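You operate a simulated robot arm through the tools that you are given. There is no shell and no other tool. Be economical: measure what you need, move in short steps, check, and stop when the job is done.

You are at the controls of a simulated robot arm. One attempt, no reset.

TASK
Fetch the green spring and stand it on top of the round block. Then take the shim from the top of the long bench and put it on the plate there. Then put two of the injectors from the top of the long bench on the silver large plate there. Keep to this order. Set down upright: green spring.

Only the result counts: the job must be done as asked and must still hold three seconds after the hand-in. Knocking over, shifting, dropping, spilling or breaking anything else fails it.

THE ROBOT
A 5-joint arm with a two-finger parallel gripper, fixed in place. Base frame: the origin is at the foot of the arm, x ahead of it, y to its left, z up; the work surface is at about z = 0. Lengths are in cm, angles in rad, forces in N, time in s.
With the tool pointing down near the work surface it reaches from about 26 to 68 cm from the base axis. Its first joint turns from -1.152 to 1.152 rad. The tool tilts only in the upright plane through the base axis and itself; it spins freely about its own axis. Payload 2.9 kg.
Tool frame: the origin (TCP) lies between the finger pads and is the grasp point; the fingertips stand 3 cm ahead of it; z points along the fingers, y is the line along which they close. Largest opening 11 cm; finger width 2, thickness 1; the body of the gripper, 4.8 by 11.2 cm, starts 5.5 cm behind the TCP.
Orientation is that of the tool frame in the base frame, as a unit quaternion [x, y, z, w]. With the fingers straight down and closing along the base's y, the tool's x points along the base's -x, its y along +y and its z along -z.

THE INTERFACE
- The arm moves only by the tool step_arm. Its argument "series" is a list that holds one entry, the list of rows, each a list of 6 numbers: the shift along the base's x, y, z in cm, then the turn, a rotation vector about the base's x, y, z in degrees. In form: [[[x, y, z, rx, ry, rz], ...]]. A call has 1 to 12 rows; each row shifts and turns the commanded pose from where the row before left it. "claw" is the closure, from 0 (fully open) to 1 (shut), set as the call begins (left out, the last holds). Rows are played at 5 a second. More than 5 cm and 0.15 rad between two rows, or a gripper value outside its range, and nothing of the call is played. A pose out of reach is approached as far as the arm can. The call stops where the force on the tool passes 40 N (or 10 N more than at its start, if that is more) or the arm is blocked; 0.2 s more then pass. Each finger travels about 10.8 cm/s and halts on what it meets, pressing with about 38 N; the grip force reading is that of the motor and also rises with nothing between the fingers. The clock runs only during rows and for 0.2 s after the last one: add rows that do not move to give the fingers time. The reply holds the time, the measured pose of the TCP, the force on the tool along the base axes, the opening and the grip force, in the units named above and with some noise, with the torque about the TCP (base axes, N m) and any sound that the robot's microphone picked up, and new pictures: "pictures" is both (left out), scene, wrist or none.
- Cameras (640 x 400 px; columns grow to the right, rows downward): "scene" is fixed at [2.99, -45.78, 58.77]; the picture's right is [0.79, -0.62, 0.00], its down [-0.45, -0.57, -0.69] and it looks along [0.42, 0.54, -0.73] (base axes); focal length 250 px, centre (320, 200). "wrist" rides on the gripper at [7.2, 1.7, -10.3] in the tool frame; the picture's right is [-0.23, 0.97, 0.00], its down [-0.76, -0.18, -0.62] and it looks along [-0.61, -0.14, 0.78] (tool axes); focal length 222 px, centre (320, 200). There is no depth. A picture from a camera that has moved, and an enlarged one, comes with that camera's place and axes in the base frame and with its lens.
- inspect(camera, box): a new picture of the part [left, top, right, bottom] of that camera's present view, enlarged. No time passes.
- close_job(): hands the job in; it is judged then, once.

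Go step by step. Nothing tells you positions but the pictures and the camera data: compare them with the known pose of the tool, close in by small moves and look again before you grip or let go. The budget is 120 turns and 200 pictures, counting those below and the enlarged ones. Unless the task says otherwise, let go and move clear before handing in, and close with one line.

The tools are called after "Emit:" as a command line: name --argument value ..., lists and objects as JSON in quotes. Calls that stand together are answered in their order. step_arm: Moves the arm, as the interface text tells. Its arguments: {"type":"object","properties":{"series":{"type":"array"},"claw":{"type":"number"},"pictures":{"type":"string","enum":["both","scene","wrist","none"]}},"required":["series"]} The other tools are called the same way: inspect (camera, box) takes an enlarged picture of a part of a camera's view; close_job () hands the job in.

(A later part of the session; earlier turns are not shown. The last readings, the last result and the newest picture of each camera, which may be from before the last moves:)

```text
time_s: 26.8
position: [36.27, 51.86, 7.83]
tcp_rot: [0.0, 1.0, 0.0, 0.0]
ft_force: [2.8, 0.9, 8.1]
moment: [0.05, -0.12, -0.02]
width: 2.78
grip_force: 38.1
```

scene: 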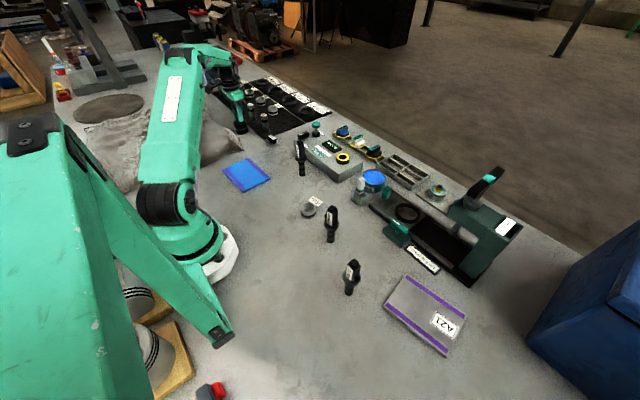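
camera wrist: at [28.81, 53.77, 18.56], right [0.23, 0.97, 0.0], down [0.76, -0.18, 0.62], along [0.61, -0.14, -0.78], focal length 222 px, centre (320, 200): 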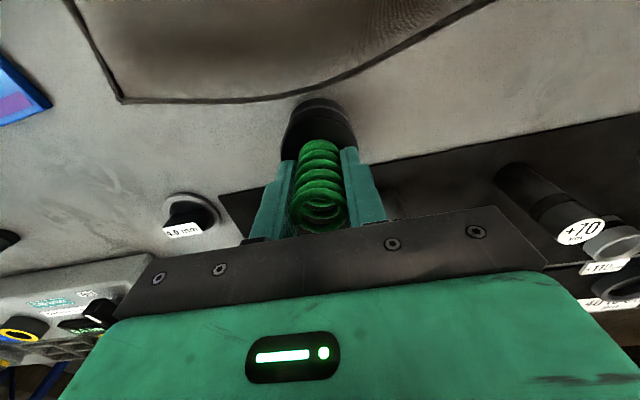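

Emit:
step_arm --series '[[[0, 0, 0.07, 0, 0, 0], [0, 0, 0, 0, 0, 0]]]' --pictures "none"

Emit:
step_arm --series '[[[0, 0, 0, 0, 0, 0], [0, 0, 0, 0, 0, 0], [0, 0, 0, 0, 0, 0]]]' --claw 0.58 --pictures "wrist"

Emit:
inspect --camera "scene" --box '[216, 95, 272, 130]'

```text
time_s: 27.4
position: [36.37, 51.84, 7.98]
tcp_rot: [0.0, 1.0, -0.002, -0.001]
ft_force: [0.2, 0.5, 0.0]
moment: [0.07, 0.0, -0.01]
width: 2.8
grip_force: 38.1
```

```text
time_s: 28.2
position: [36.41, 52.03, 8.12]
tcp_rot: [0.0, 1.0, 0.0, 0.0]
ft_force: [-0.6, 0.7, -0.9]
moment: [0.02, 0.02, 0.01]
width: 4.63
grip_force: 0.1
camera wrist: at [29.15, 53.72, 18.34], right [0.23, 0.97, 0.0], down [0.76, -0.18, 0.62], along [0.61, -0.14, -0.78], focal length 222 px, centre (320, 200)
```

wrist: 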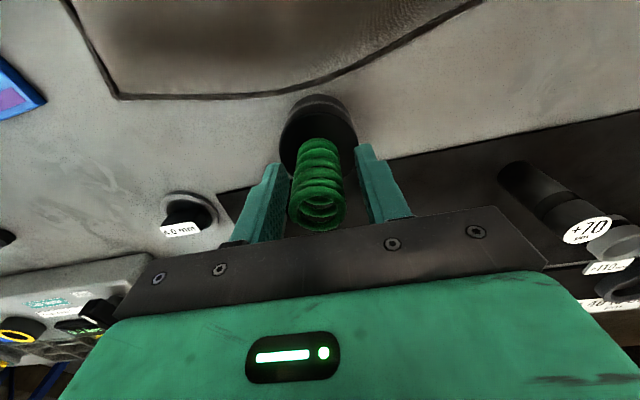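

```text
11.43 times, centred on (244, 112) of scene
camera zoom: at [2.99, -45.78, 58.77], right [0.79, -0.62, 0.0], down [-0.45, -0.57, -0.69], along [0.42, 0.54, -0.73], focal length 2852 px, centre (1189, 1200)
```

zoom: 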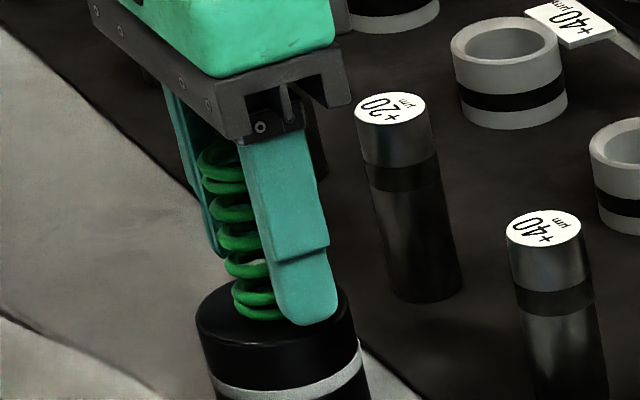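

The spring stands free. I'll rise straight up well clear.

Emit:
step_arm --series '[[[0, 0, 1, 0, 0, 0], [0, 0, 2, 0, 0, 0], [0, 0, 3, 0, 0, 0], [0, 0, 4, 0, 0, 0], [0, 0, 3, 0, 0, 0], [0, 0, 0, 0, 0, 0]]]'

Emit:
inspect --camera "scene" --box '[208, 90, 288, 140]'

```text
time_s: 29.6
position: [36.49, 51.96, 21.1]
tcp_rot: [0.0, 1.0, 0.0, 0.0]
ft_force: [0.1, -1.3, 0.2]
moment: [0.01, 0.0, -0.01]
width: 4.61
grip_force: 0.1
camera wrist: at [29.2, 53.63, 31.26], right [0.23, 0.97, 0.0], down [0.76, -0.18, 0.62], along [0.61, -0.14, -0.78], focal length 222 px, centre (320, 200)
```

scene: 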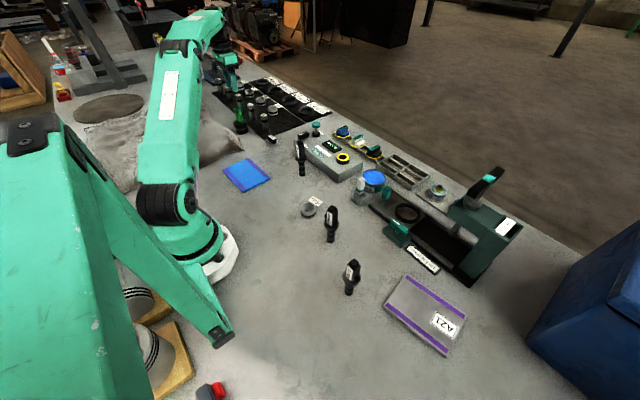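
wrist: 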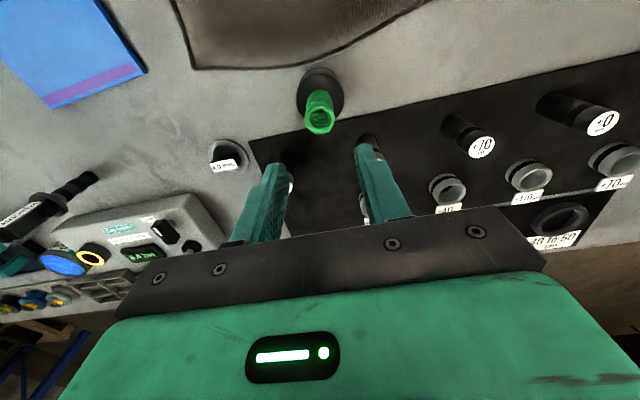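

```text
8.00 times, centred on (248, 115) of scene
camera zoom: at [2.99, -45.78, 58.77], right [0.79, -0.62, 0.0], down [-0.45, -0.57, -0.69], along [0.42, 0.54, -0.73], focal length 1996 px, centre (896, 880)
```

zoom: 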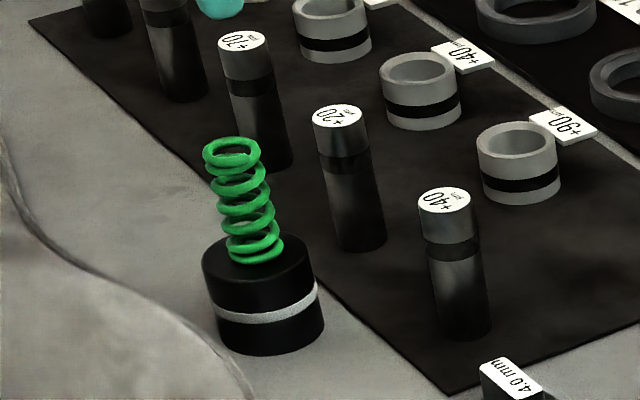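

The spring stands on the block. Next is the 4.0 mm shim near (42,36); I'll move above it to look.

Emit:
step_arm --series '[[[1.3, -4, 0, 0, 0, 0], [1.3, -4, 0, 0, 0, 0], [1.3, -4, 0, 0, 0, 0], [1.3, -4, -2, 0, 0, 0], [0, 0, -3, 0, 0, 0], [0, 0, 0, 0, 0, 0]]]' --pictures "wrist"

Emit:
inspect --camera "wrist" --box '[240, 60, 400, 210]'

Emit:
inspect --camera "scene" --box '[252, 122, 292, 147]'

```text
time_s: 31.0
position: [41.7, 35.95, 16.08]
tcp_rot: [-0.001, 1.0, 0.0, 0.0]
ft_force: [0.0, 0.8, -0.1]
moment: [0.0, 0.0, -0.03]
width: 4.61
grip_force: 0.0
camera wrist: at [34.36, 37.67, 26.28], right [0.23, 0.97, 0.0], down [0.76, -0.18, 0.62], along [0.61, -0.14, -0.78], focal length 222 px, centre (320, 200)
```

wrist: 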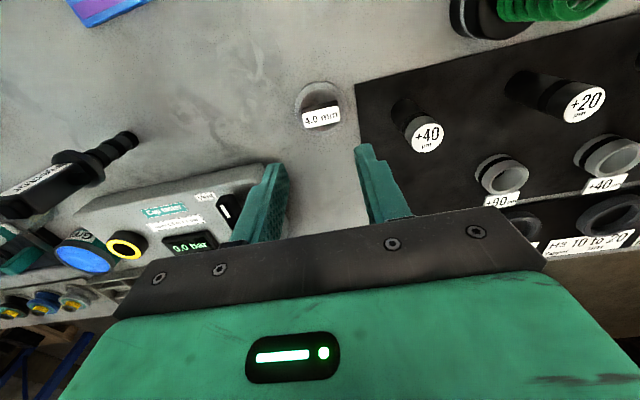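

```text
2.67 times, centred on (320, 135) of wrist
camera zoom: at [34.36, 37.67, 26.28], right [0.23, 0.97, 0.0], down [0.76, -0.18, 0.62], along [0.61, -0.14, -0.78], focal length 592 px, centre (320, 373)
```

zoom: 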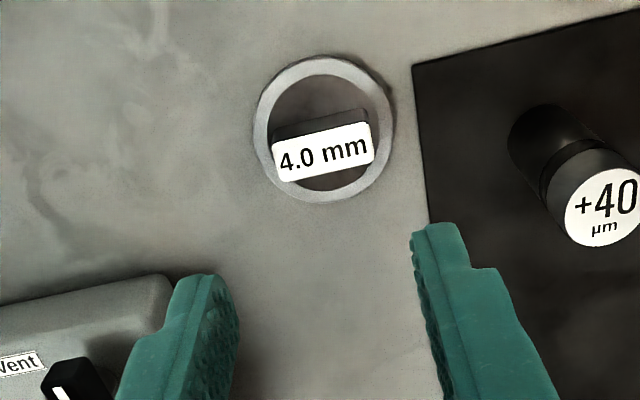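

```text
16.00 times, centred on (272, 134) of scene
camera zoom: at [2.98, -45.78, 58.77], right [0.79, -0.62, 0.0], down [-0.45, -0.57, -0.69], along [0.42, 0.54, -0.73], focal length 3993 px, centre (1088, 1248)
```

zoom: 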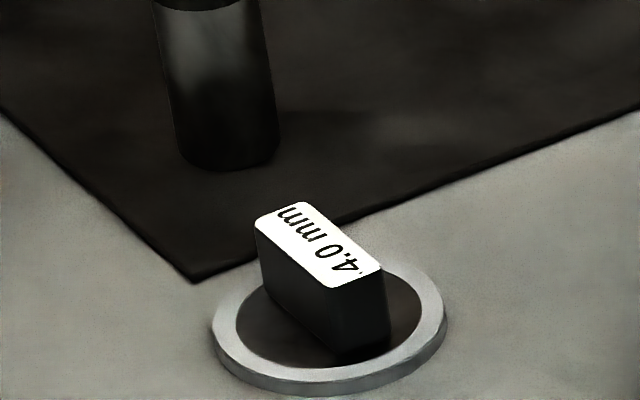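

The shim's handle runs along y, about 3.8 by 1.6 cm with its top near z=2.6, at about (42.1, 36.1). I'll turn the tool 90° so it closes along x, then look again.

Emit:
step_arm --series '[[[0, 0, 0, 0, 0, 8.18], [0, 0, 0, 0, 0, 8.18], [0, 0, 0, 0, 0, 8.18], [0, 0, 0, 0, 0, 8.18], [0, 0, 0, 0, 0, 8.18], [0, 0, 0, 0, 0, 8.18], [0, 0, 0, 0, 0, 8.18], [0, 0, 0, 0, 0, 8.18], [0, 0, 0, 0, 0, 8.18], [0, 0, 0, 0, 0, 8.18], [0, 0, 0, 0, 0, 8.2], [0, 0, 0, 0, 0, 0]]]' --pictures "none"

Emit:
step_arm --series '[[[0.2, 0.1, -3, 0, 0, 0], [0.2, 0, -3, 0, 0, 0], [0, 0, 0, 0, 0, 0]]]' --pictures "wrist"

Emit:
inspect --camera "wrist" --box '[240, 60, 400, 210]'

```text
time_s: 33.6
position: [41.54, 35.97, 16.06]
tcp_rot: [0.707, -0.707, 0.0, 0.0]
ft_force: [-0.8, -0.2, 0.5]
moment: [0.01, -0.01, 0.01]
width: 4.63
grip_force: 0.1
```

```text
time_s: 34.4
position: [41.95, 35.91, 9.9]
tcp_rot: [-0.707, 0.707, -0.001, 0.0]
ft_force: [-0.7, -0.2, -0.8]
moment: [-0.03, 0.02, -0.01]
width: 4.63
grip_force: 0.1
camera wrist: at [40.27, 28.7, 20.18], right [-0.97, 0.23, 0.0], down [0.18, 0.76, 0.62], along [0.14, 0.61, -0.78], focal length 222 px, centre (320, 200)
```

wrist: 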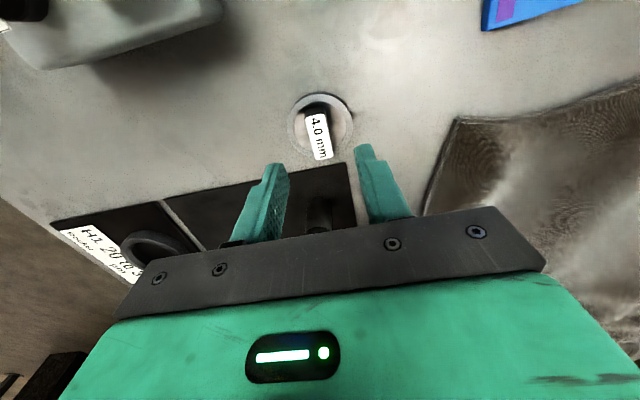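

```text
2.67 times, centred on (320, 135) of wrist
camera zoom: at [40.27, 28.7, 20.18], right [-0.97, 0.23, 0.0], down [0.18, 0.76, 0.62], along [0.14, 0.61, -0.78], focal length 592 px, centre (320, 373)
```

zoom: 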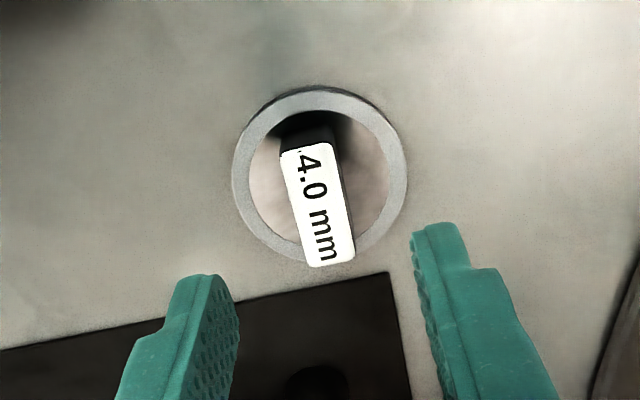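

The handle is centred and aligned. I'll descend to grasp height and check.

Emit:
step_arm --series '[[[0, 0, -2.5, 0, 0, 0], [0, 0, -2, 0, 0, 0], [0, 0, -1.5, 0, 0, 0], [0, 0, 0, 0, 0, 0]]]' --pictures "wrist"

Emit:
inspect --camera "scene" --box '[248, 115, 296, 145]'

```text
time_s: 35.4
position: [41.92, 36.07, 3.96]
tcp_rot: [-0.707, 0.707, 0.001, 0.0]
ft_force: [0.0, -0.3, -0.4]
moment: [-0.01, -0.02, 0.0]
width: 4.62
grip_force: 0.1
camera wrist: at [40.3, 28.75, 14.13], right [-0.97, 0.23, 0.0], down [0.18, 0.76, 0.62], along [0.14, 0.61, -0.78], focal length 222 px, centre (320, 200)
```

wrist: 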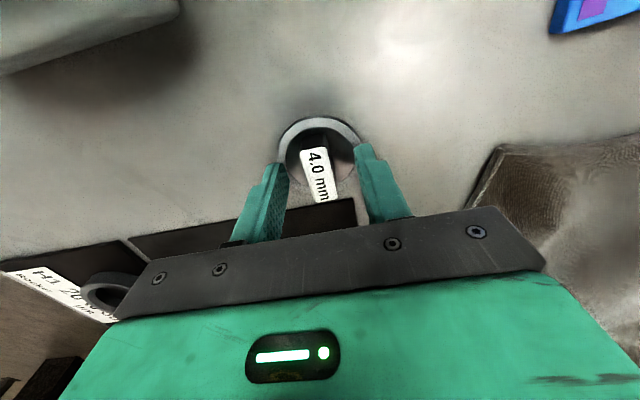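

```text
13.33 times, centred on (272, 130) of scene
camera zoom: at [2.99, -45.78, 58.77], right [0.79, -0.62, 0.0], down [-0.45, -0.57, -0.69], along [0.42, 0.54, -0.73], focal length 3327 px, centre (960, 1133)
```

zoom: 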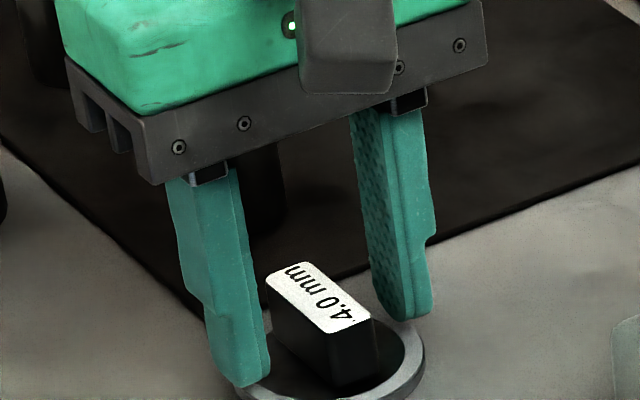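

Emit:
step_arm --series '[[[0, 0, -0.15, 0, 0, 0], [0, 0, 0, 0, 0, 0]]]' --pictures "none"

Emit:
step_arm --series '[[[0, 0, 0, 0, 0, 0], [0, 0, 0, 0, 0, 0], [0, 0, 0, 0, 0, 0], [0, 0, 0, 0, 0, 0]]]' --claw 1.0 --pictures "none"

Emit:
step_arm --series '[[[0, 0, 0.2, 0, 0, 0], [0, 0, 0.4, 0, 0, 0], [0, 0, 0.6, 0, 0, 0], [0, 0, 0.8, 0, 0, 0], [0, 0, 1, 0, 0, 0], [0, 0, 1, 0, 0, 0], [0, 0, 1, 0, 0, 0], [0, 0, 0, 0, 0, 0]]]'

Emit:
inspect --camera "scene" --box '[248, 105, 296, 145]'

Emit:
inspect --camera "scene" --box '[200, 145, 296, 205]'

```text
time_s: 36.0
position: [42.01, 35.92, 3.95]
tcp_rot: [0.707, -0.707, 0.0, -0.001]
ft_force: [0.4, -0.3, -0.3]
moment: [0.01, 0.02, -0.01]
width: 4.6
grip_force: 0.0
```

```text
time_s: 37.0
position: [41.99, 36.0, 3.82]
tcp_rot: [-0.707, 0.707, 0.001, 0.0]
ft_force: [-0.4, 0.5, -0.7]
moment: [0.01, 0.0, 0.02]
width: 1.6
grip_force: 38.1
```

```text
time_s: 38.8
position: [42.16, 36.03, 8.93]
tcp_rot: [-0.707, 0.707, 0.0, 0.0]
ft_force: [-0.3, -0.2, -1.7]
moment: [0.02, -0.04, 0.02]
width: 1.63
grip_force: 37.9
camera wrist: at [40.34, 28.78, 19.12], right [-0.97, 0.23, 0.0], down [0.18, 0.76, 0.62], along [0.14, 0.61, -0.78], focal length 222 px, centre (320, 200)
```

scene: 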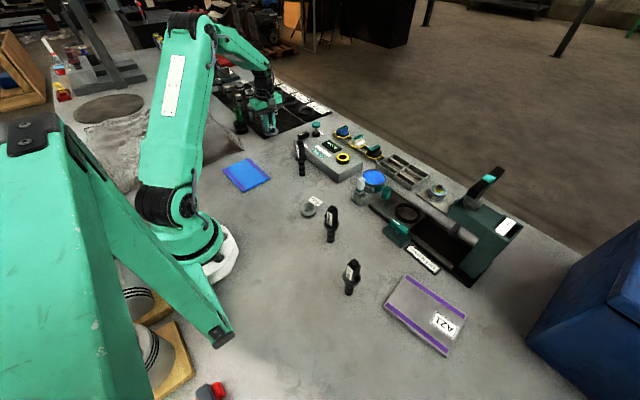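
wrist: 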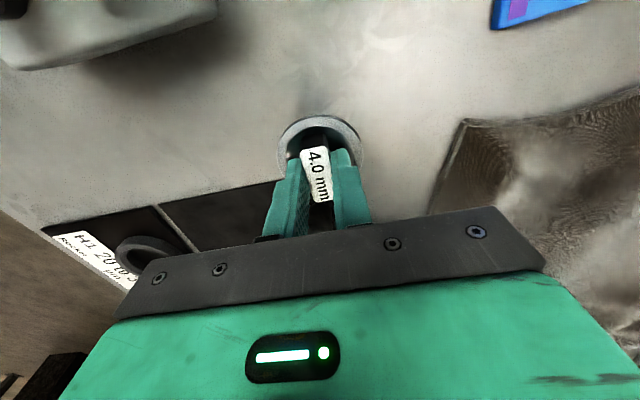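

```text
10.00 times, centred on (272, 125) of scene
camera zoom: at [2.99, -45.77, 58.77], right [0.79, -0.62, 0.0], down [-0.45, -0.57, -0.69], along [0.42, 0.54, -0.73], focal length 2496 px, centre (800, 950)
```

zoom: 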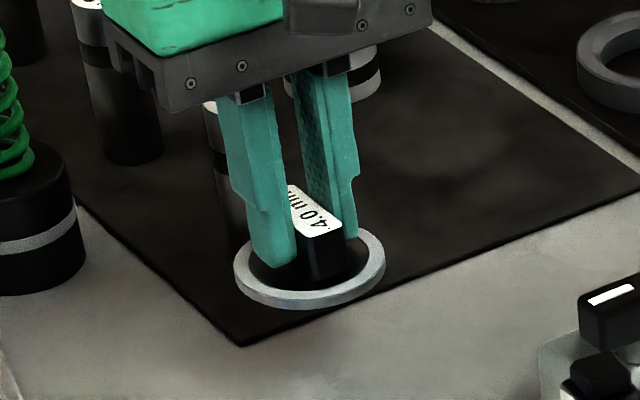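

```text
6.67 times, centred on (248, 175) of scene
camera zoom: at [2.99, -45.77, 58.77], right [0.79, -0.62, 0.0], down [-0.45, -0.57, -0.69], along [0.42, 0.54, -0.73], focal length 1664 px, centre (800, 367)
```

zoom: 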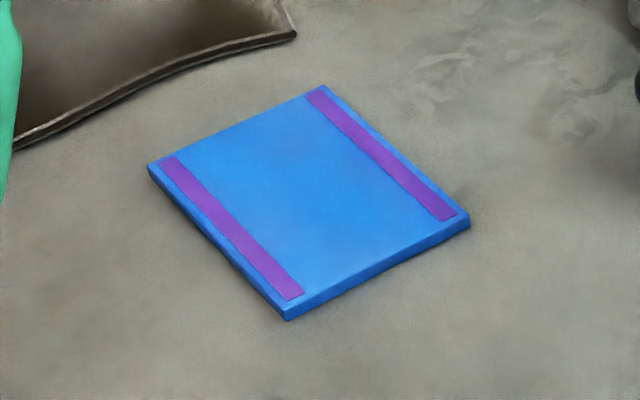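

The shim is lifted level. The blue plate's centre is about (23.7, 23.5), roughly 11 by 15 cm; I'll carry the shim there.

Emit:
step_arm --series '[[[0, 0, 1, 0, 0, 0], [0, 0, 1.5, 0, 0, 0], [0, 0, 1.5, 0, 0, 0], [-1, -0.7, 0.5, 0, 0, 0], [-1.8, -1.2, 0, 0, 0, 0], [-2.3, -1.6, 0, 0, 0, 0], [-2.5, -1.7, 0, 0, 0, 0], [-2.5, -1.7, 0, 0, 0, 0], [-2.5, -1.7, 0, 0, 0, 0], [-2.3, -1.6, 0, 0, 0, 0], [-1.5, -1.0, 0, 0, 0, 0], [-1.0, -0.6, 0, 0, 0, 0]]]'

Emit:
inspect --camera "scene" --box '[184, 120, 312, 200]'

```text
time_s: 41.4
position: [24.67, 24.25, 13.34]
tcp_rot: [-0.707, 0.707, 0.0, 0.0]
ft_force: [-0.5, 0.4, -1.5]
moment: [-0.01, 0.0, 0.0]
width: 1.62
grip_force: 38.1
camera wrist: at [22.94, 17.03, 23.65], right [-0.97, 0.23, 0.0], down [0.18, 0.76, 0.62], along [0.14, 0.61, -0.78], focal length 222 px, centre (320, 200)
```

scene: 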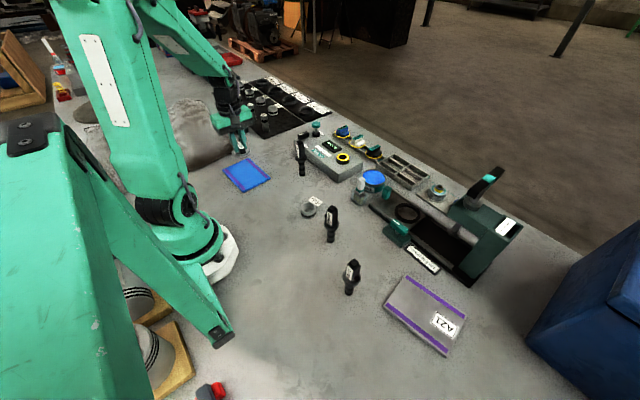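
wrist: 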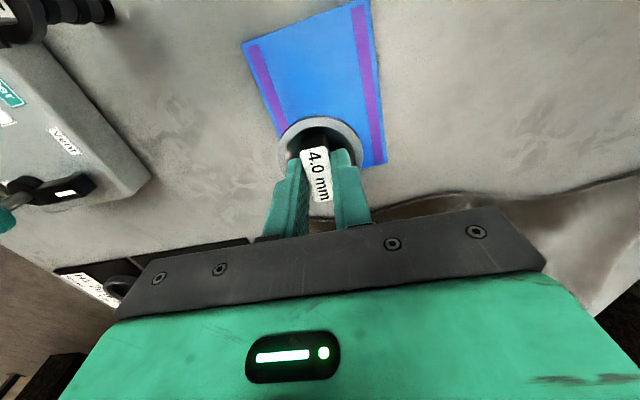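

```text
5.00 times, centred on (248, 160) of scene
camera zoom: at [2.99, -45.77, 58.77], right [0.79, -0.62, 0.0], down [-0.45, -0.57, -0.69], along [0.42, 0.54, -0.73], focal length 1248 px, centre (680, 400)
```

zoom: 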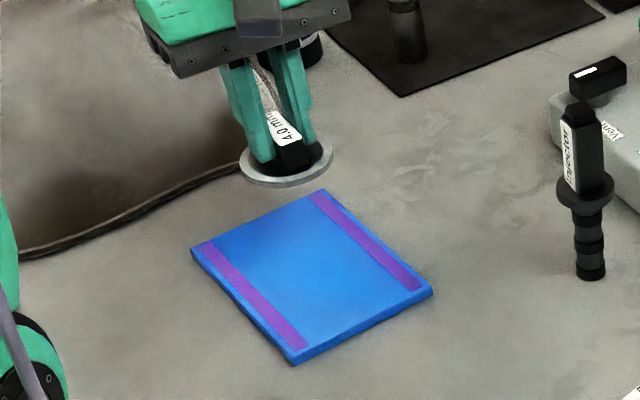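

Emit:
step_arm --series '[[[-0.6, -0.1, -1, 0, 0, 0], [0, 0, -2, 0, 0, 0], [0, 0, -2, 0, 0, 0], [0, 0, -1.5, 0, 0, 0], [0, 0, -0.8, 0, 0, 0], [0, 0, 0, 0, 0, 0]]]' --pictures "wrist"

Emit:
inspect --camera "scene" --box '[208, 145, 288, 195]'

```text
time_s: 42.8
position: [23.87, 24.08, 6.09]
tcp_rot: [0.707, -0.707, 0.0, 0.0]
ft_force: [0.1, -0.4, -1.4]
moment: [0.01, -0.01, -0.01]
width: 1.67
grip_force: 37.9
camera wrist: at [22.25, 16.96, 16.28], right [-0.97, 0.23, 0.0], down [0.18, 0.76, 0.62], along [0.14, 0.61, -0.78], focal length 222 px, centre (320, 200)
```

wrist: 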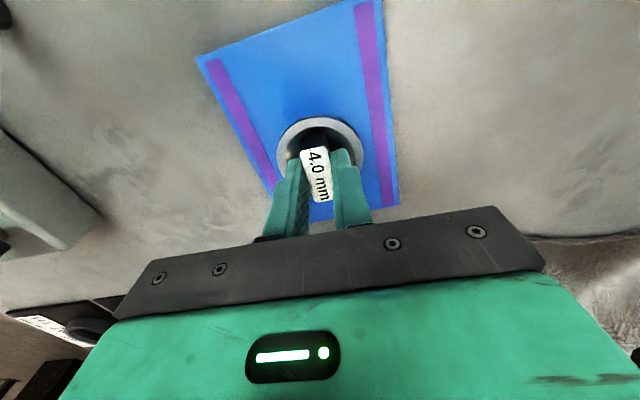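

```text
8.00 times, centred on (248, 170) of scene
camera zoom: at [2.99, -45.77, 58.77], right [0.79, -0.62, 0.0], down [-0.45, -0.57, -0.69], along [0.42, 0.54, -0.73], focal length 1996 px, centre (896, 440)
```

zoom: 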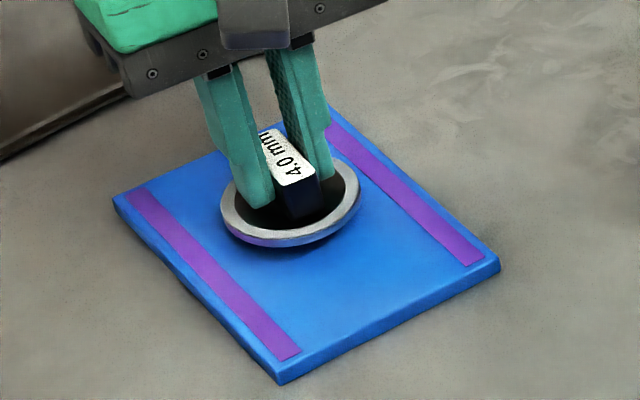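

The shim is over the plate. I'll lower it gently to contact.

Emit:
step_arm --series '[[[0, -0.4, -0.3, 0, 0, 0], [0, 0, -0.3, 0, 0, 0], [0, 0, -0.15, 0, 0, 0], [0, 0, 0, 0, 0, 0]]]' --pictures "none"

Emit:
step_arm --series '[[[0, 0, -0.12, 0, 0, 0], [0, 0, -0.12, 0, 0, 0], [0, 0, 0, 0, 0, 0]]]' --pictures "none"

Emit:
inspect --camera "scene" --box '[228, 155, 268, 180]'

```text
time_s: 43.8
position: [24.02, 23.72, 5.31]
tcp_rot: [0.707, -0.707, 0.0, -0.001]
ft_force: [0.2, -1.0, -1.3]
moment: [0.04, 0.02, -0.02]
width: 1.62
grip_force: 37.7
```

```text
time_s: 44.6
position: [24.06, 23.73, 5.11]
tcp_rot: [0.708, -0.707, 0.0, 0.0]
ft_force: [0.0, 0.4, -1.1]
moment: [0.0, 0.02, -0.01]
width: 1.62
grip_force: 37.9
```

```text
16.00 times, centred on (248, 168) of scene
camera zoom: at [2.99, -45.77, 58.77], right [0.79, -0.62, 0.0], down [-0.45, -0.57, -0.69], along [0.42, 0.54, -0.73], focal length 3993 px, centre (1472, 720)
```

zoom: 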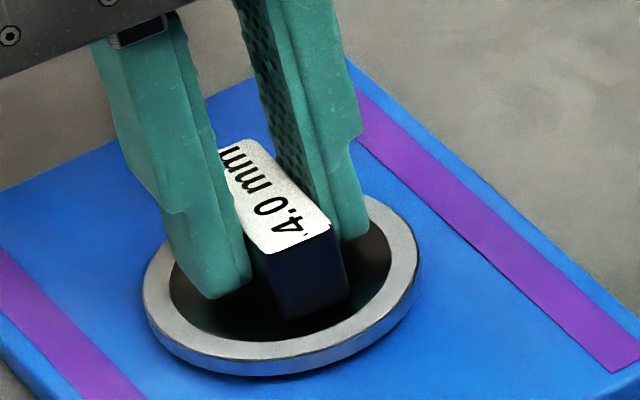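

Emit:
step_arm --series '[[[0, 0, -0.1, 0, 0, 0], [0, 0, -0.1, 0, 0, 0], [0, 0, 0, 0, 0, 0]]]' --pictures "none"

Emit:
step_arm --series '[[[0, 0, -0.1, 0, 0, 0], [0, 0, 0, 0, 0, 0]]]' --pictures "none"

```text
time_s: 45.4
position: [23.92, 23.83, 4.91]
tcp_rot: [-0.707, 0.707, 0.0, 0.0]
ft_force: [0.4, -0.2, -0.7]
moment: [-0.02, -0.02, 0.03]
width: 1.62
grip_force: 37.4
```

```text
time_s: 46.0
position: [23.92, 23.79, 4.89]
tcp_rot: [-0.707, 0.707, 0.0, 0.0]
ft_force: [0.1, -0.7, -2.1]
moment: [-0.01, 0.05, 0.0]
width: 1.65
grip_force: 38.6
```

Emit:
step_arm --series '[[[0, 0, -0.1, 0, 0, 0], [0, 0, -0.1, 0, 0, 0], [0, 0, 0, 0, 0, 0]]]' --pictures "none"

Emit:
inspect --camera "scene" --box '[228, 155, 268, 180]'

```text
time_s: 46.8
position: [24.03, 23.7, 4.79]
tcp_rot: [-0.707, 0.707, 0.0, 0.0]
ft_force: [-4.1, -7.3, 26.3]
moment: [-0.29, 0.16, 0.02]
width: 1.64
grip_force: 38.3
```

```text
16.00 times, centred on (248, 168) of scene
camera zoom: at [2.98, -45.78, 58.76], right [0.79, -0.62, 0.0], down [-0.45, -0.57, -0.69], along [0.42, 0.54, -0.73], focal length 3993 px, centre (1472, 720)
```

zoom: 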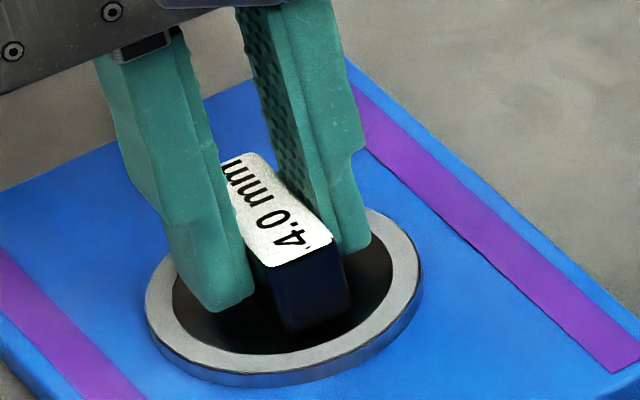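

The shim has touched down. I'll relieve the push slightly, release, and rise.

Emit:
step_arm --series '[[[0, 0, 0.13, 0, 0, 0], [0, 0, 0, 0, 0, 0]]]' --pictures "none"

Emit:
step_arm --series '[[[0, 0, 0, 0, 0, 0], [0, 0, 0, 0, 0, 0], [0, 0, 0, 0, 0, 0]]]' --claw 0.65 --pictures "none"

Emit:
step_arm --series '[[[0, 0, 1, 0, 0, 0], [0, 0, 2, 0, 0, 0], [0, 0, 3, 0, 0, 0], [0, 0, 4, 0, 0, 0], [0, 0, 4, 0, 0, 0], [0, 0, 4, 0, 0, 0], [0, 0, 0, 0, 0, 0]]]'

Emit:
inspect --camera "scene" --box '[208, 145, 288, 195]'

```text
time_s: 47.4
position: [23.8, 23.86, 4.74]
tcp_rot: [0.708, -0.706, -0.001, 0.0]
ft_force: [0.5, 0.5, 1.5]
moment: [0.03, -0.08, 0.04]
width: 1.62
grip_force: 37.9
```

```text
time_s: 48.2
position: [23.83, 23.75, 4.83]
tcp_rot: [-0.707, 0.708, 0.0, 0.0]
ft_force: [0.7, -0.6, 0.5]
moment: [0.01, 0.01, -0.02]
width: 3.83
grip_force: 0.0
```

```text
time_s: 49.8
position: [24.28, 23.95, 22.87]
tcp_rot: [-0.707, 0.708, -0.001, 0.0]
ft_force: [-0.1, 0.0, 0.2]
moment: [0.02, 0.01, 0.0]
width: 3.85
grip_force: 0.1
camera wrist: at [22.51, 16.67, 33.12], right [-0.97, 0.23, 0.0], down [0.18, 0.76, 0.62], along [0.14, 0.61, -0.78], focal length 222 px, centre (320, 200)
```

scene: 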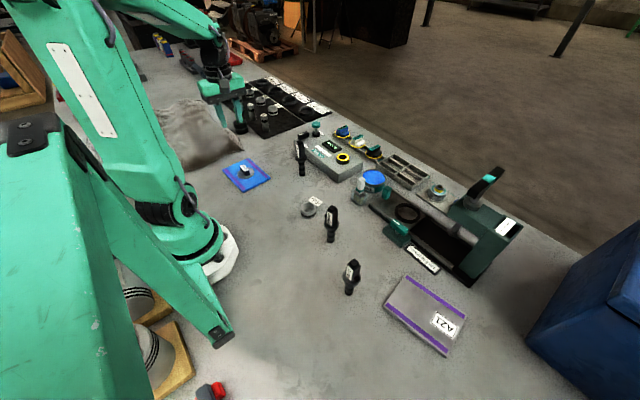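
wrist: 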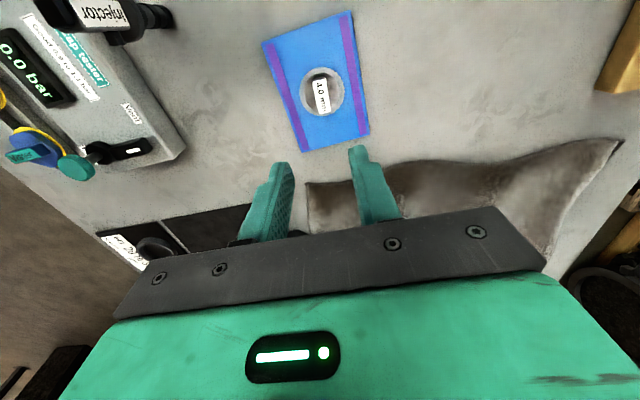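

```text
8.00 times, centred on (248, 170) of scene
camera zoom: at [2.99, -45.78, 58.77], right [0.79, -0.62, 0.0], down [-0.45, -0.57, -0.69], along [0.42, 0.54, -0.73], focal length 1996 px, centre (896, 440)
```

zoom: 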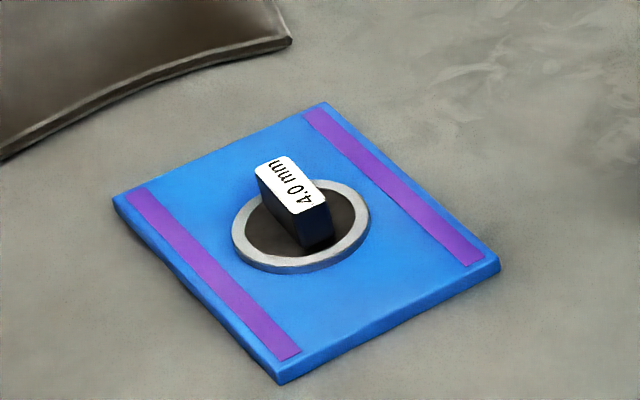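

The shim lies on the plate. Next are the two injectors nearest the silver A21 plate; I'll zoom in on them.

Emit:
inspect --camera "scene" --box '[300, 195, 364, 250]'

Emit:
inspect --camera "scene" --box '[320, 248, 384, 303]'

Emit:
inspect --camera "scene" --box '[370, 260, 480, 360]'

```text
7.27 times, centred on (332, 222) of scene
camera zoom: at [2.99, -45.78, 58.77], right [0.79, -0.62, 0.0], down [-0.45, -0.57, -0.69], along [0.42, 0.54, -0.73], focal length 1815 px, centre (233, 36)
```

zoom: 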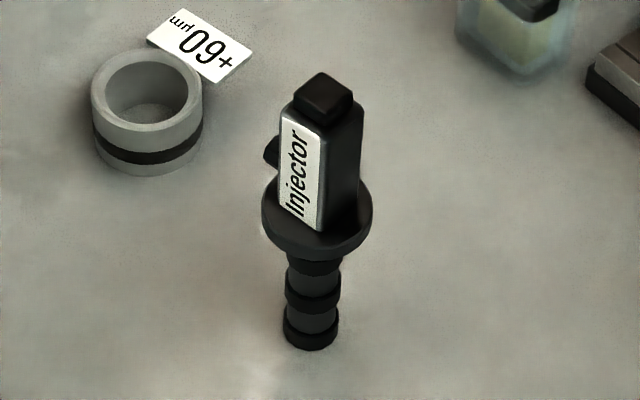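

```text
7.27 times, centred on (352, 276) of scene
camera zoom: at [2.99, -45.78, 58.77], right [0.79, -0.62, 0.0], down [-0.45, -0.57, -0.69], along [0.42, 0.54, -0.73], focal length 1815 px, centre (87, -349)
```

zoom: 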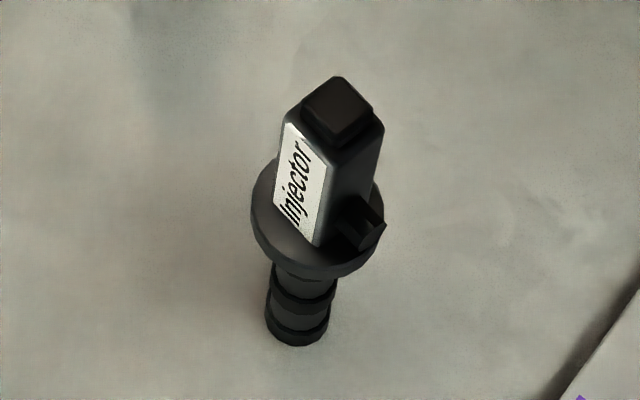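

```text
4.00 times, centred on (425, 310) of scene
camera zoom: at [2.99, -45.78, 58.77], right [0.79, -0.62, 0.0], down [-0.45, -0.57, -0.69], along [0.42, 0.54, -0.73], focal length 998 px, centre (-100, -240)
```

zoom: 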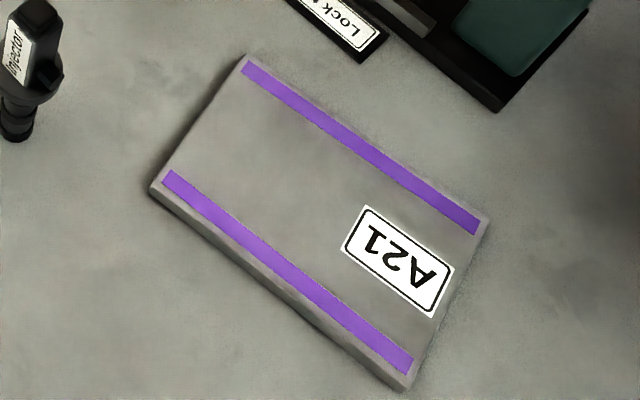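

The injectors stand about 9 cm tall on narrow feet, with rectangular upper bodies. I'll move above the first one at about (30,-16), keeping high.

Emit:
step_arm --series '[[[2, -4.3, 0, 0, 0, 0], [2, -4.3, 0, 0, 0, 0], [2, -4.3, 0, 0, 0, 0], [2, -4.3, 0, 0, 0, 0], [-0.4, -4.6, 0, 0, 0, 0], [-0.4, -4.6, 0, 0, 0, 0], [-0.4, -4.6, 0, 0, 0, 0], [-0.4, -4.6, 0, 0, 0, 0], [-0.4, -4.6, 0, 0, 0, 0], [0, 0, 0, 0, 0, 0]]]' --claw 0.45

Emit:
inspect --camera "wrist" --box '[220, 20, 420, 200]'

```text
time_s: 52.0
position: [30.0, -16.55, 22.75]
tcp_rot: [0.707, -0.707, 0.0, 0.0]
ft_force: [-1.5, 0.2, -0.2]
moment: [0.01, 0.02, 0.03]
width: 6.04
grip_force: 0.0
camera wrist: at [28.32, -23.77, 33.0], right [-0.97, 0.23, 0.0], down [0.18, 0.76, 0.62], along [0.14, 0.61, -0.78], focal length 222 px, centre (320, 200)
```

scene: 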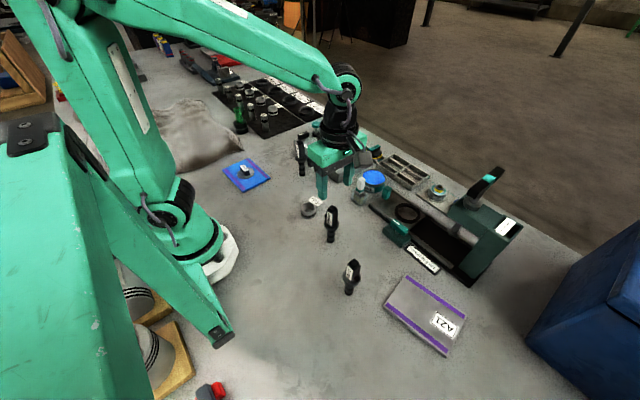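
wrist: 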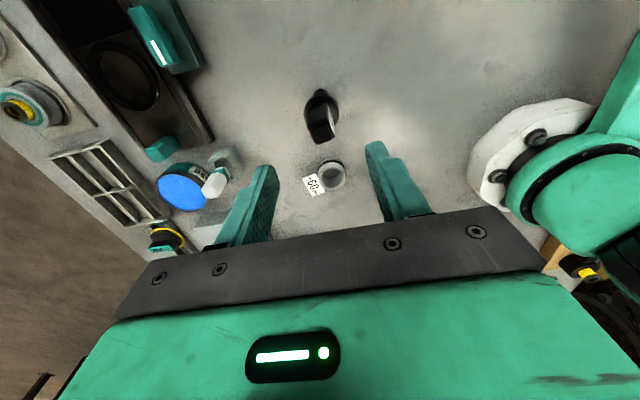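

```text
2.22 times, centred on (320, 110) of wrist
camera zoom: at [28.32, -23.77, 33.0], right [-0.97, 0.23, 0.0], down [0.18, 0.76, 0.62], along [0.14, 0.61, -0.78], focal length 494 px, centre (320, 400)
```

zoom: 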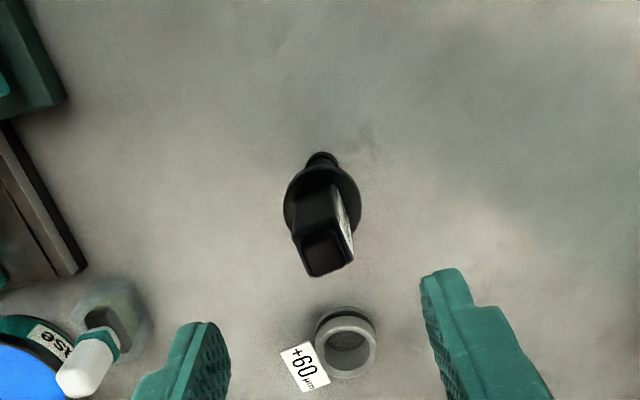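

The first injector is about 13.5 cm tall with its box aligned to the axes, so the present tool yaw suits it. I'll lower a bit and refine.

Emit:
step_arm --series '[[[-0.1, 0.2, -2, 0, 0, 0], [0, 0, -2, 0, 0, 0], [0, 0, 0, 0, 0, 0]]]'

Emit:
inspect --camera "wrist" --box '[240, 60, 400, 220]'

Emit:
inspect --camera "scene" --box '[296, 170, 376, 250]'

```text
time_s: 52.8
position: [29.86, -16.34, 18.76]
tcp_rot: [-0.707, 0.707, 0.0, 0.0]
ft_force: [0.0, -0.6, 0.3]
moment: [0.0, 0.02, 0.01]
width: 6.04
grip_force: 0.0
camera wrist: at [28.19, -23.49, 28.99], right [-0.97, 0.23, 0.0], down [0.18, 0.76, 0.62], along [0.14, 0.61, -0.78], focal length 222 px, centre (320, 200)
```

scene: 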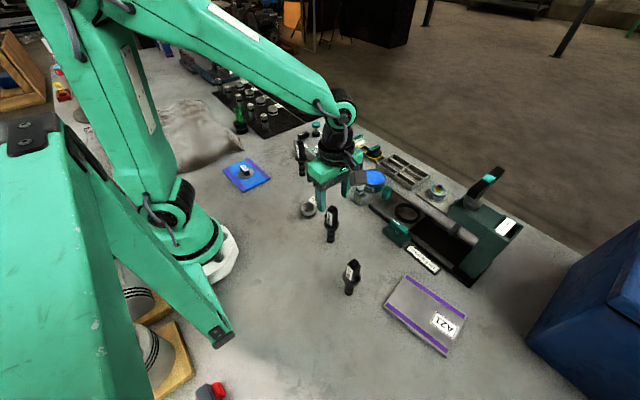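
wrist: 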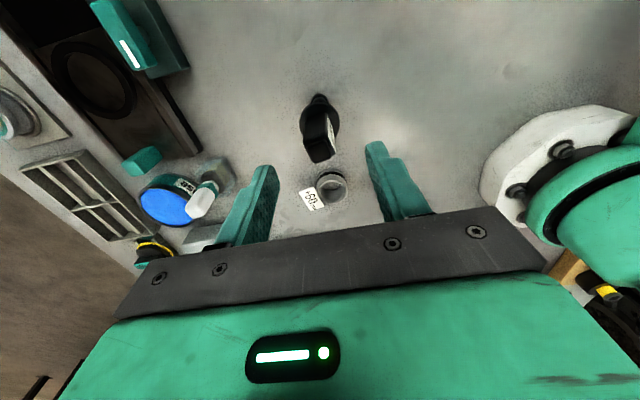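

```text
2.50 times, centred on (320, 140) of wrist
camera zoom: at [28.19, -23.49, 28.99], right [-0.97, 0.23, 0.0], down [0.18, 0.76, 0.62], along [0.14, 0.61, -0.78], focal length 555 px, centre (320, 350)
```

zoom: 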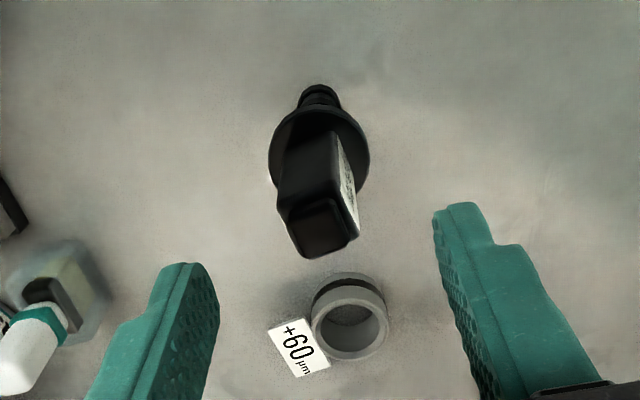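

```text
5.00 times, centred on (336, 210) of scene
camera zoom: at [2.99, -45.78, 58.77], right [0.79, -0.62, 0.0], down [-0.45, -0.57, -0.69], along [0.42, 0.54, -0.73], focal length 1248 px, centre (240, 150)
```

zoom: 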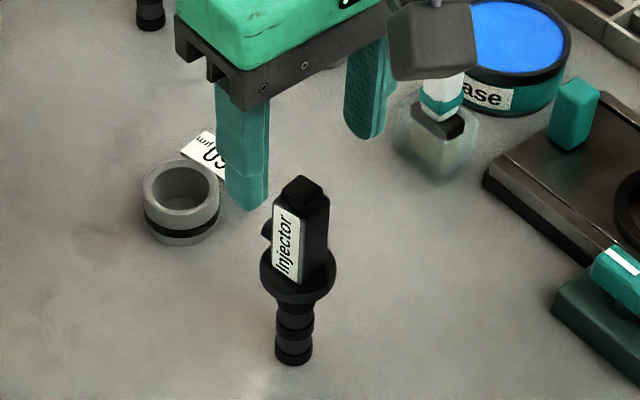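

The alignment is good: injector axis at about (29.8,-16.3), top at about 14. I'll lower around the box body to z≈11.9 and check.

Emit:
step_arm --series '[[[0, 0, -2.5, 0, 0, 0], [0, 0, -2.5, 0, 0, 0], [0, 0, -1.9, 0, 0, 0], [0, 0, 0, 0, 0, 0]]]' --pictures "wrist"

Emit:
inspect --camera "scene" --box '[288, 185, 384, 245]'

```text
time_s: 53.8
position: [29.86, -16.39, 11.81]
tcp_rot: [-0.707, 0.707, 0.0, 0.0]
ft_force: [-0.2, -0.3, 1.9]
moment: [0.02, -0.03, 0.02]
width: 6.08
grip_force: 0.1
camera wrist: at [28.15, -23.54, 22.03], right [-0.97, 0.23, 0.0], down [0.18, 0.76, 0.62], along [0.14, 0.61, -0.78], focal length 222 px, centre (320, 200)
```

wrist: 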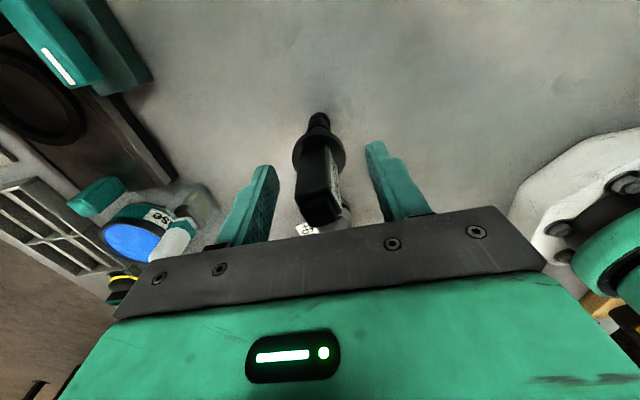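

```text
6.67 times, centred on (336, 215) of scene
camera zoom: at [2.99, -45.78, 58.77], right [0.79, -0.62, 0.0], down [-0.45, -0.57, -0.69], along [0.42, 0.54, -0.73], focal length 1664 px, centre (213, 100)
```

zoom: 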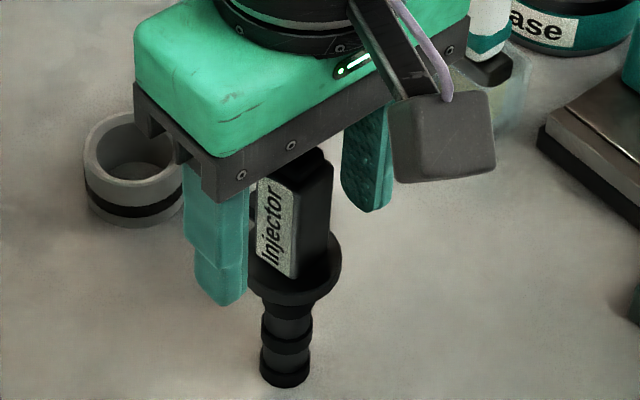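

Emit:
step_arm --series '[[[0, 0, 0.1, 0, 0, 0], [0, 0, 0, 0, 0, 0], [0, 0, 0, 0, 0, 0], [0, 0, 0, 0, 0, 0]]]' --claw 1.0 --pictures "wrist"

Emit:
inspect --camera "scene" --box '[288, 185, 384, 245]'

```text
time_s: 54.8
position: [29.86, -16.27, 12.05]
tcp_rot: [-0.707, 0.707, 0.0, 0.0]
ft_force: [-0.4, 1.2, -0.3]
moment: [0.02, 0.01, -0.03]
width: 2.2
grip_force: 38.2
camera wrist: at [28.13, -23.45, 22.15], right [-0.97, 0.23, 0.0], down [0.18, 0.76, 0.62], along [0.14, 0.61, -0.78], focal length 222 px, centre (320, 200)
```

wrist: 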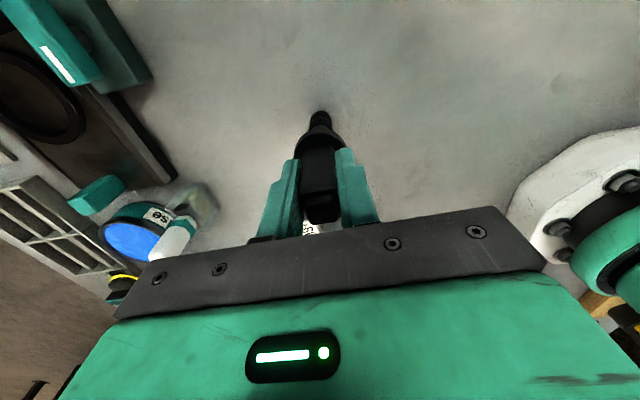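

```text
6.67 times, centred on (336, 215) of scene
camera zoom: at [2.99, -45.78, 58.77], right [0.79, -0.62, 0.0], down [-0.45, -0.57, -0.69], along [0.42, 0.54, -0.73], focal length 1664 px, centre (213, 100)
```

zoom: 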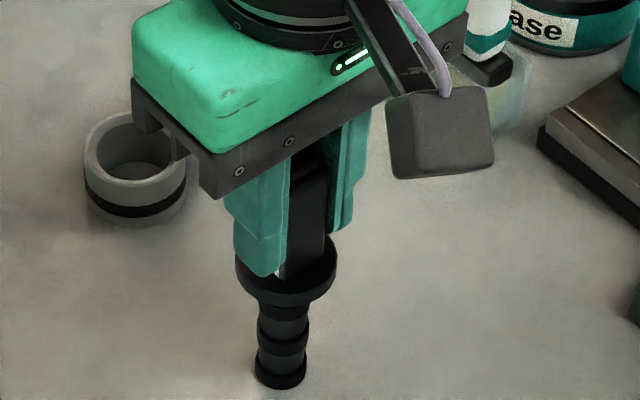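

The injector is gripped at 2.2 cm. I'll lift it slowly and check.

Emit:
step_arm --series '[[[0, 0, 0.2, 0, 0, 0], [0, 0, 0.4, 0, 0, 0], [0, 0, 0.7, 0, 0, 0], [0, 0, 1, 0, 0, 0], [0, 0, 1, 0, 0, 0], [0, 0, 1, 0, 0, 0], [0, 0, 1.2, 0, 0, 0], [0, 0, 1.2, 0, 0, 0], [0, 0, 1, 0, 0, 0], [0, 0, 0.5, 0, 0, 0], [0, 0, 0, 0, 0, 0]]]'

Emit:
inspect --camera "scene" --box '[288, 165, 384, 245]'

```text
time_s: 57.2
position: [29.86, -16.23, 20.28]
tcp_rot: [-0.707, 0.707, 0.0, 0.0]
ft_force: [-0.8, -1.3, -2.8]
moment: [-0.01, 0.01, -0.01]
width: 2.18
grip_force: 37.7
camera wrist: at [28.12, -23.44, 30.45], right [-0.97, 0.23, 0.0], down [0.18, 0.76, 0.62], along [0.14, 0.61, -0.78], focal length 222 px, centre (320, 200)
```

scene: 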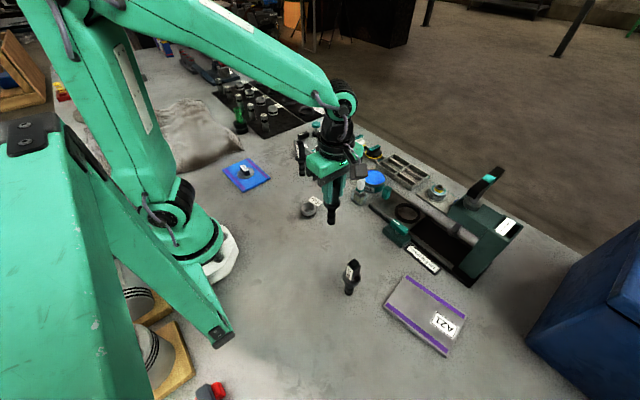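
wrist: 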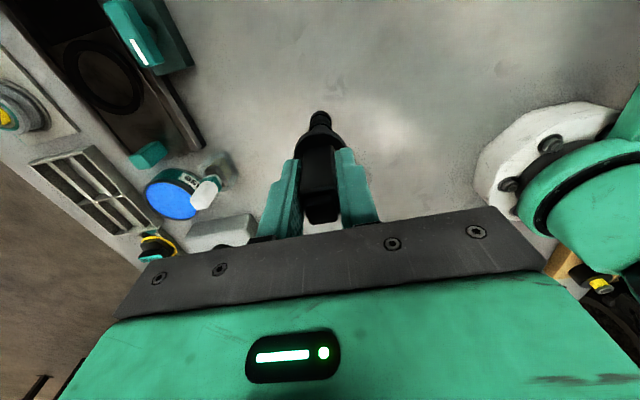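

```text
5.00 times, centred on (336, 205) of scene
camera zoom: at [2.99, -45.78, 58.77], right [0.79, -0.62, 0.0], down [-0.45, -0.57, -0.69], along [0.42, 0.54, -0.73], focal length 1248 px, centre (240, 175)
```

zoom: 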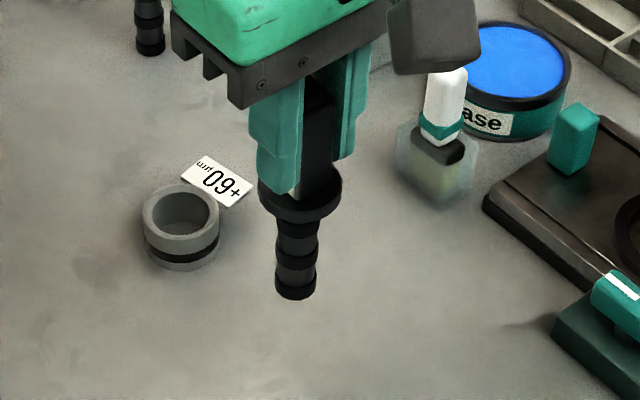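

It's held upright. I'll carry it to the far half of the silver plate, around (34.5,-47.9).

Emit:
step_arm --series '[[[0.2, -1, 0, 0, 0, 0], [0.3, -2, 0, 0, 0, 0], [0.4, -2.8, 0, 0, 0, 0], [0.45, -3.2, 0, 0, 0, 0], [0.45, -3.2, 0, 0, 0, 0], [0.45, -3.2, 0, 0, 0, 0], [0.45, -3.2, 0, 0, 0, 0], [0.45, -3.2, 0, 0, 0, 0], [0.45, -3.2, 0, 0, 0, 0], [0.4, -2.8, 0, 0, 0, 0], [0.4, -2, 0, 0, 0, 0], [0.2, -1.2, 0, 0, 0, 0]]]'

Emit:
inspect --camera "scene" --box '[360, 230, 488, 360]'

```text
time_s: 59.8
position: [34.42, -47.26, 20.07]
tcp_rot: [-0.707, 0.707, -0.001, 0.001]
ft_force: [0.0, 0.5, -3.1]
moment: [-0.01, -0.03, 0.01]
width: 2.19
grip_force: 38.2
camera wrist: at [32.7, -54.51, 30.39], right [-0.97, 0.23, 0.0], down [0.18, 0.76, 0.62], along [0.14, 0.61, -0.78], focal length 222 px, centre (320, 200)
```

scene: 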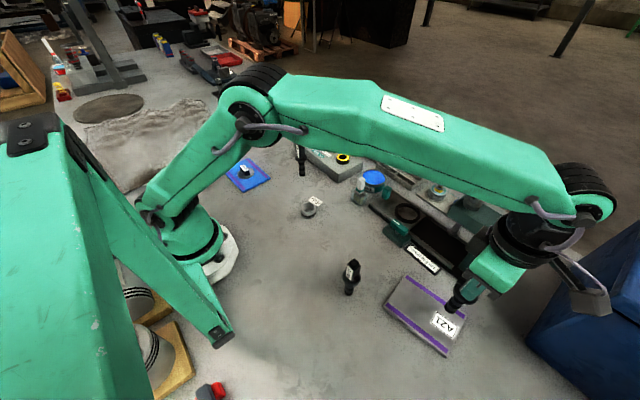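
wrist: 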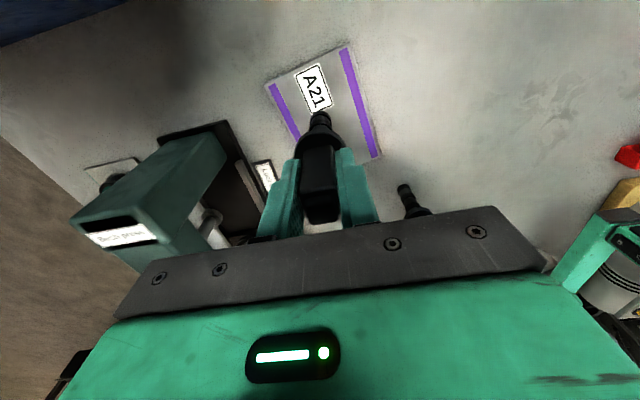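

```text
3.08 times, centred on (424, 295) of scene
camera zoom: at [2.99, -45.78, 58.77], right [0.79, -0.62, 0.0], down [-0.45, -0.57, -0.69], along [0.42, 0.54, -0.73], focal length 768 px, centre (0, -92)
```

zoom: 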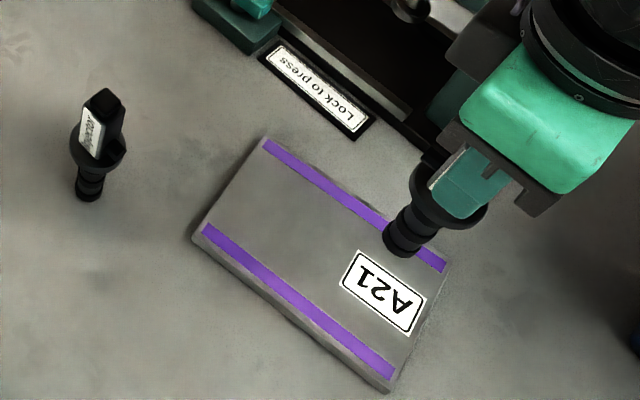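

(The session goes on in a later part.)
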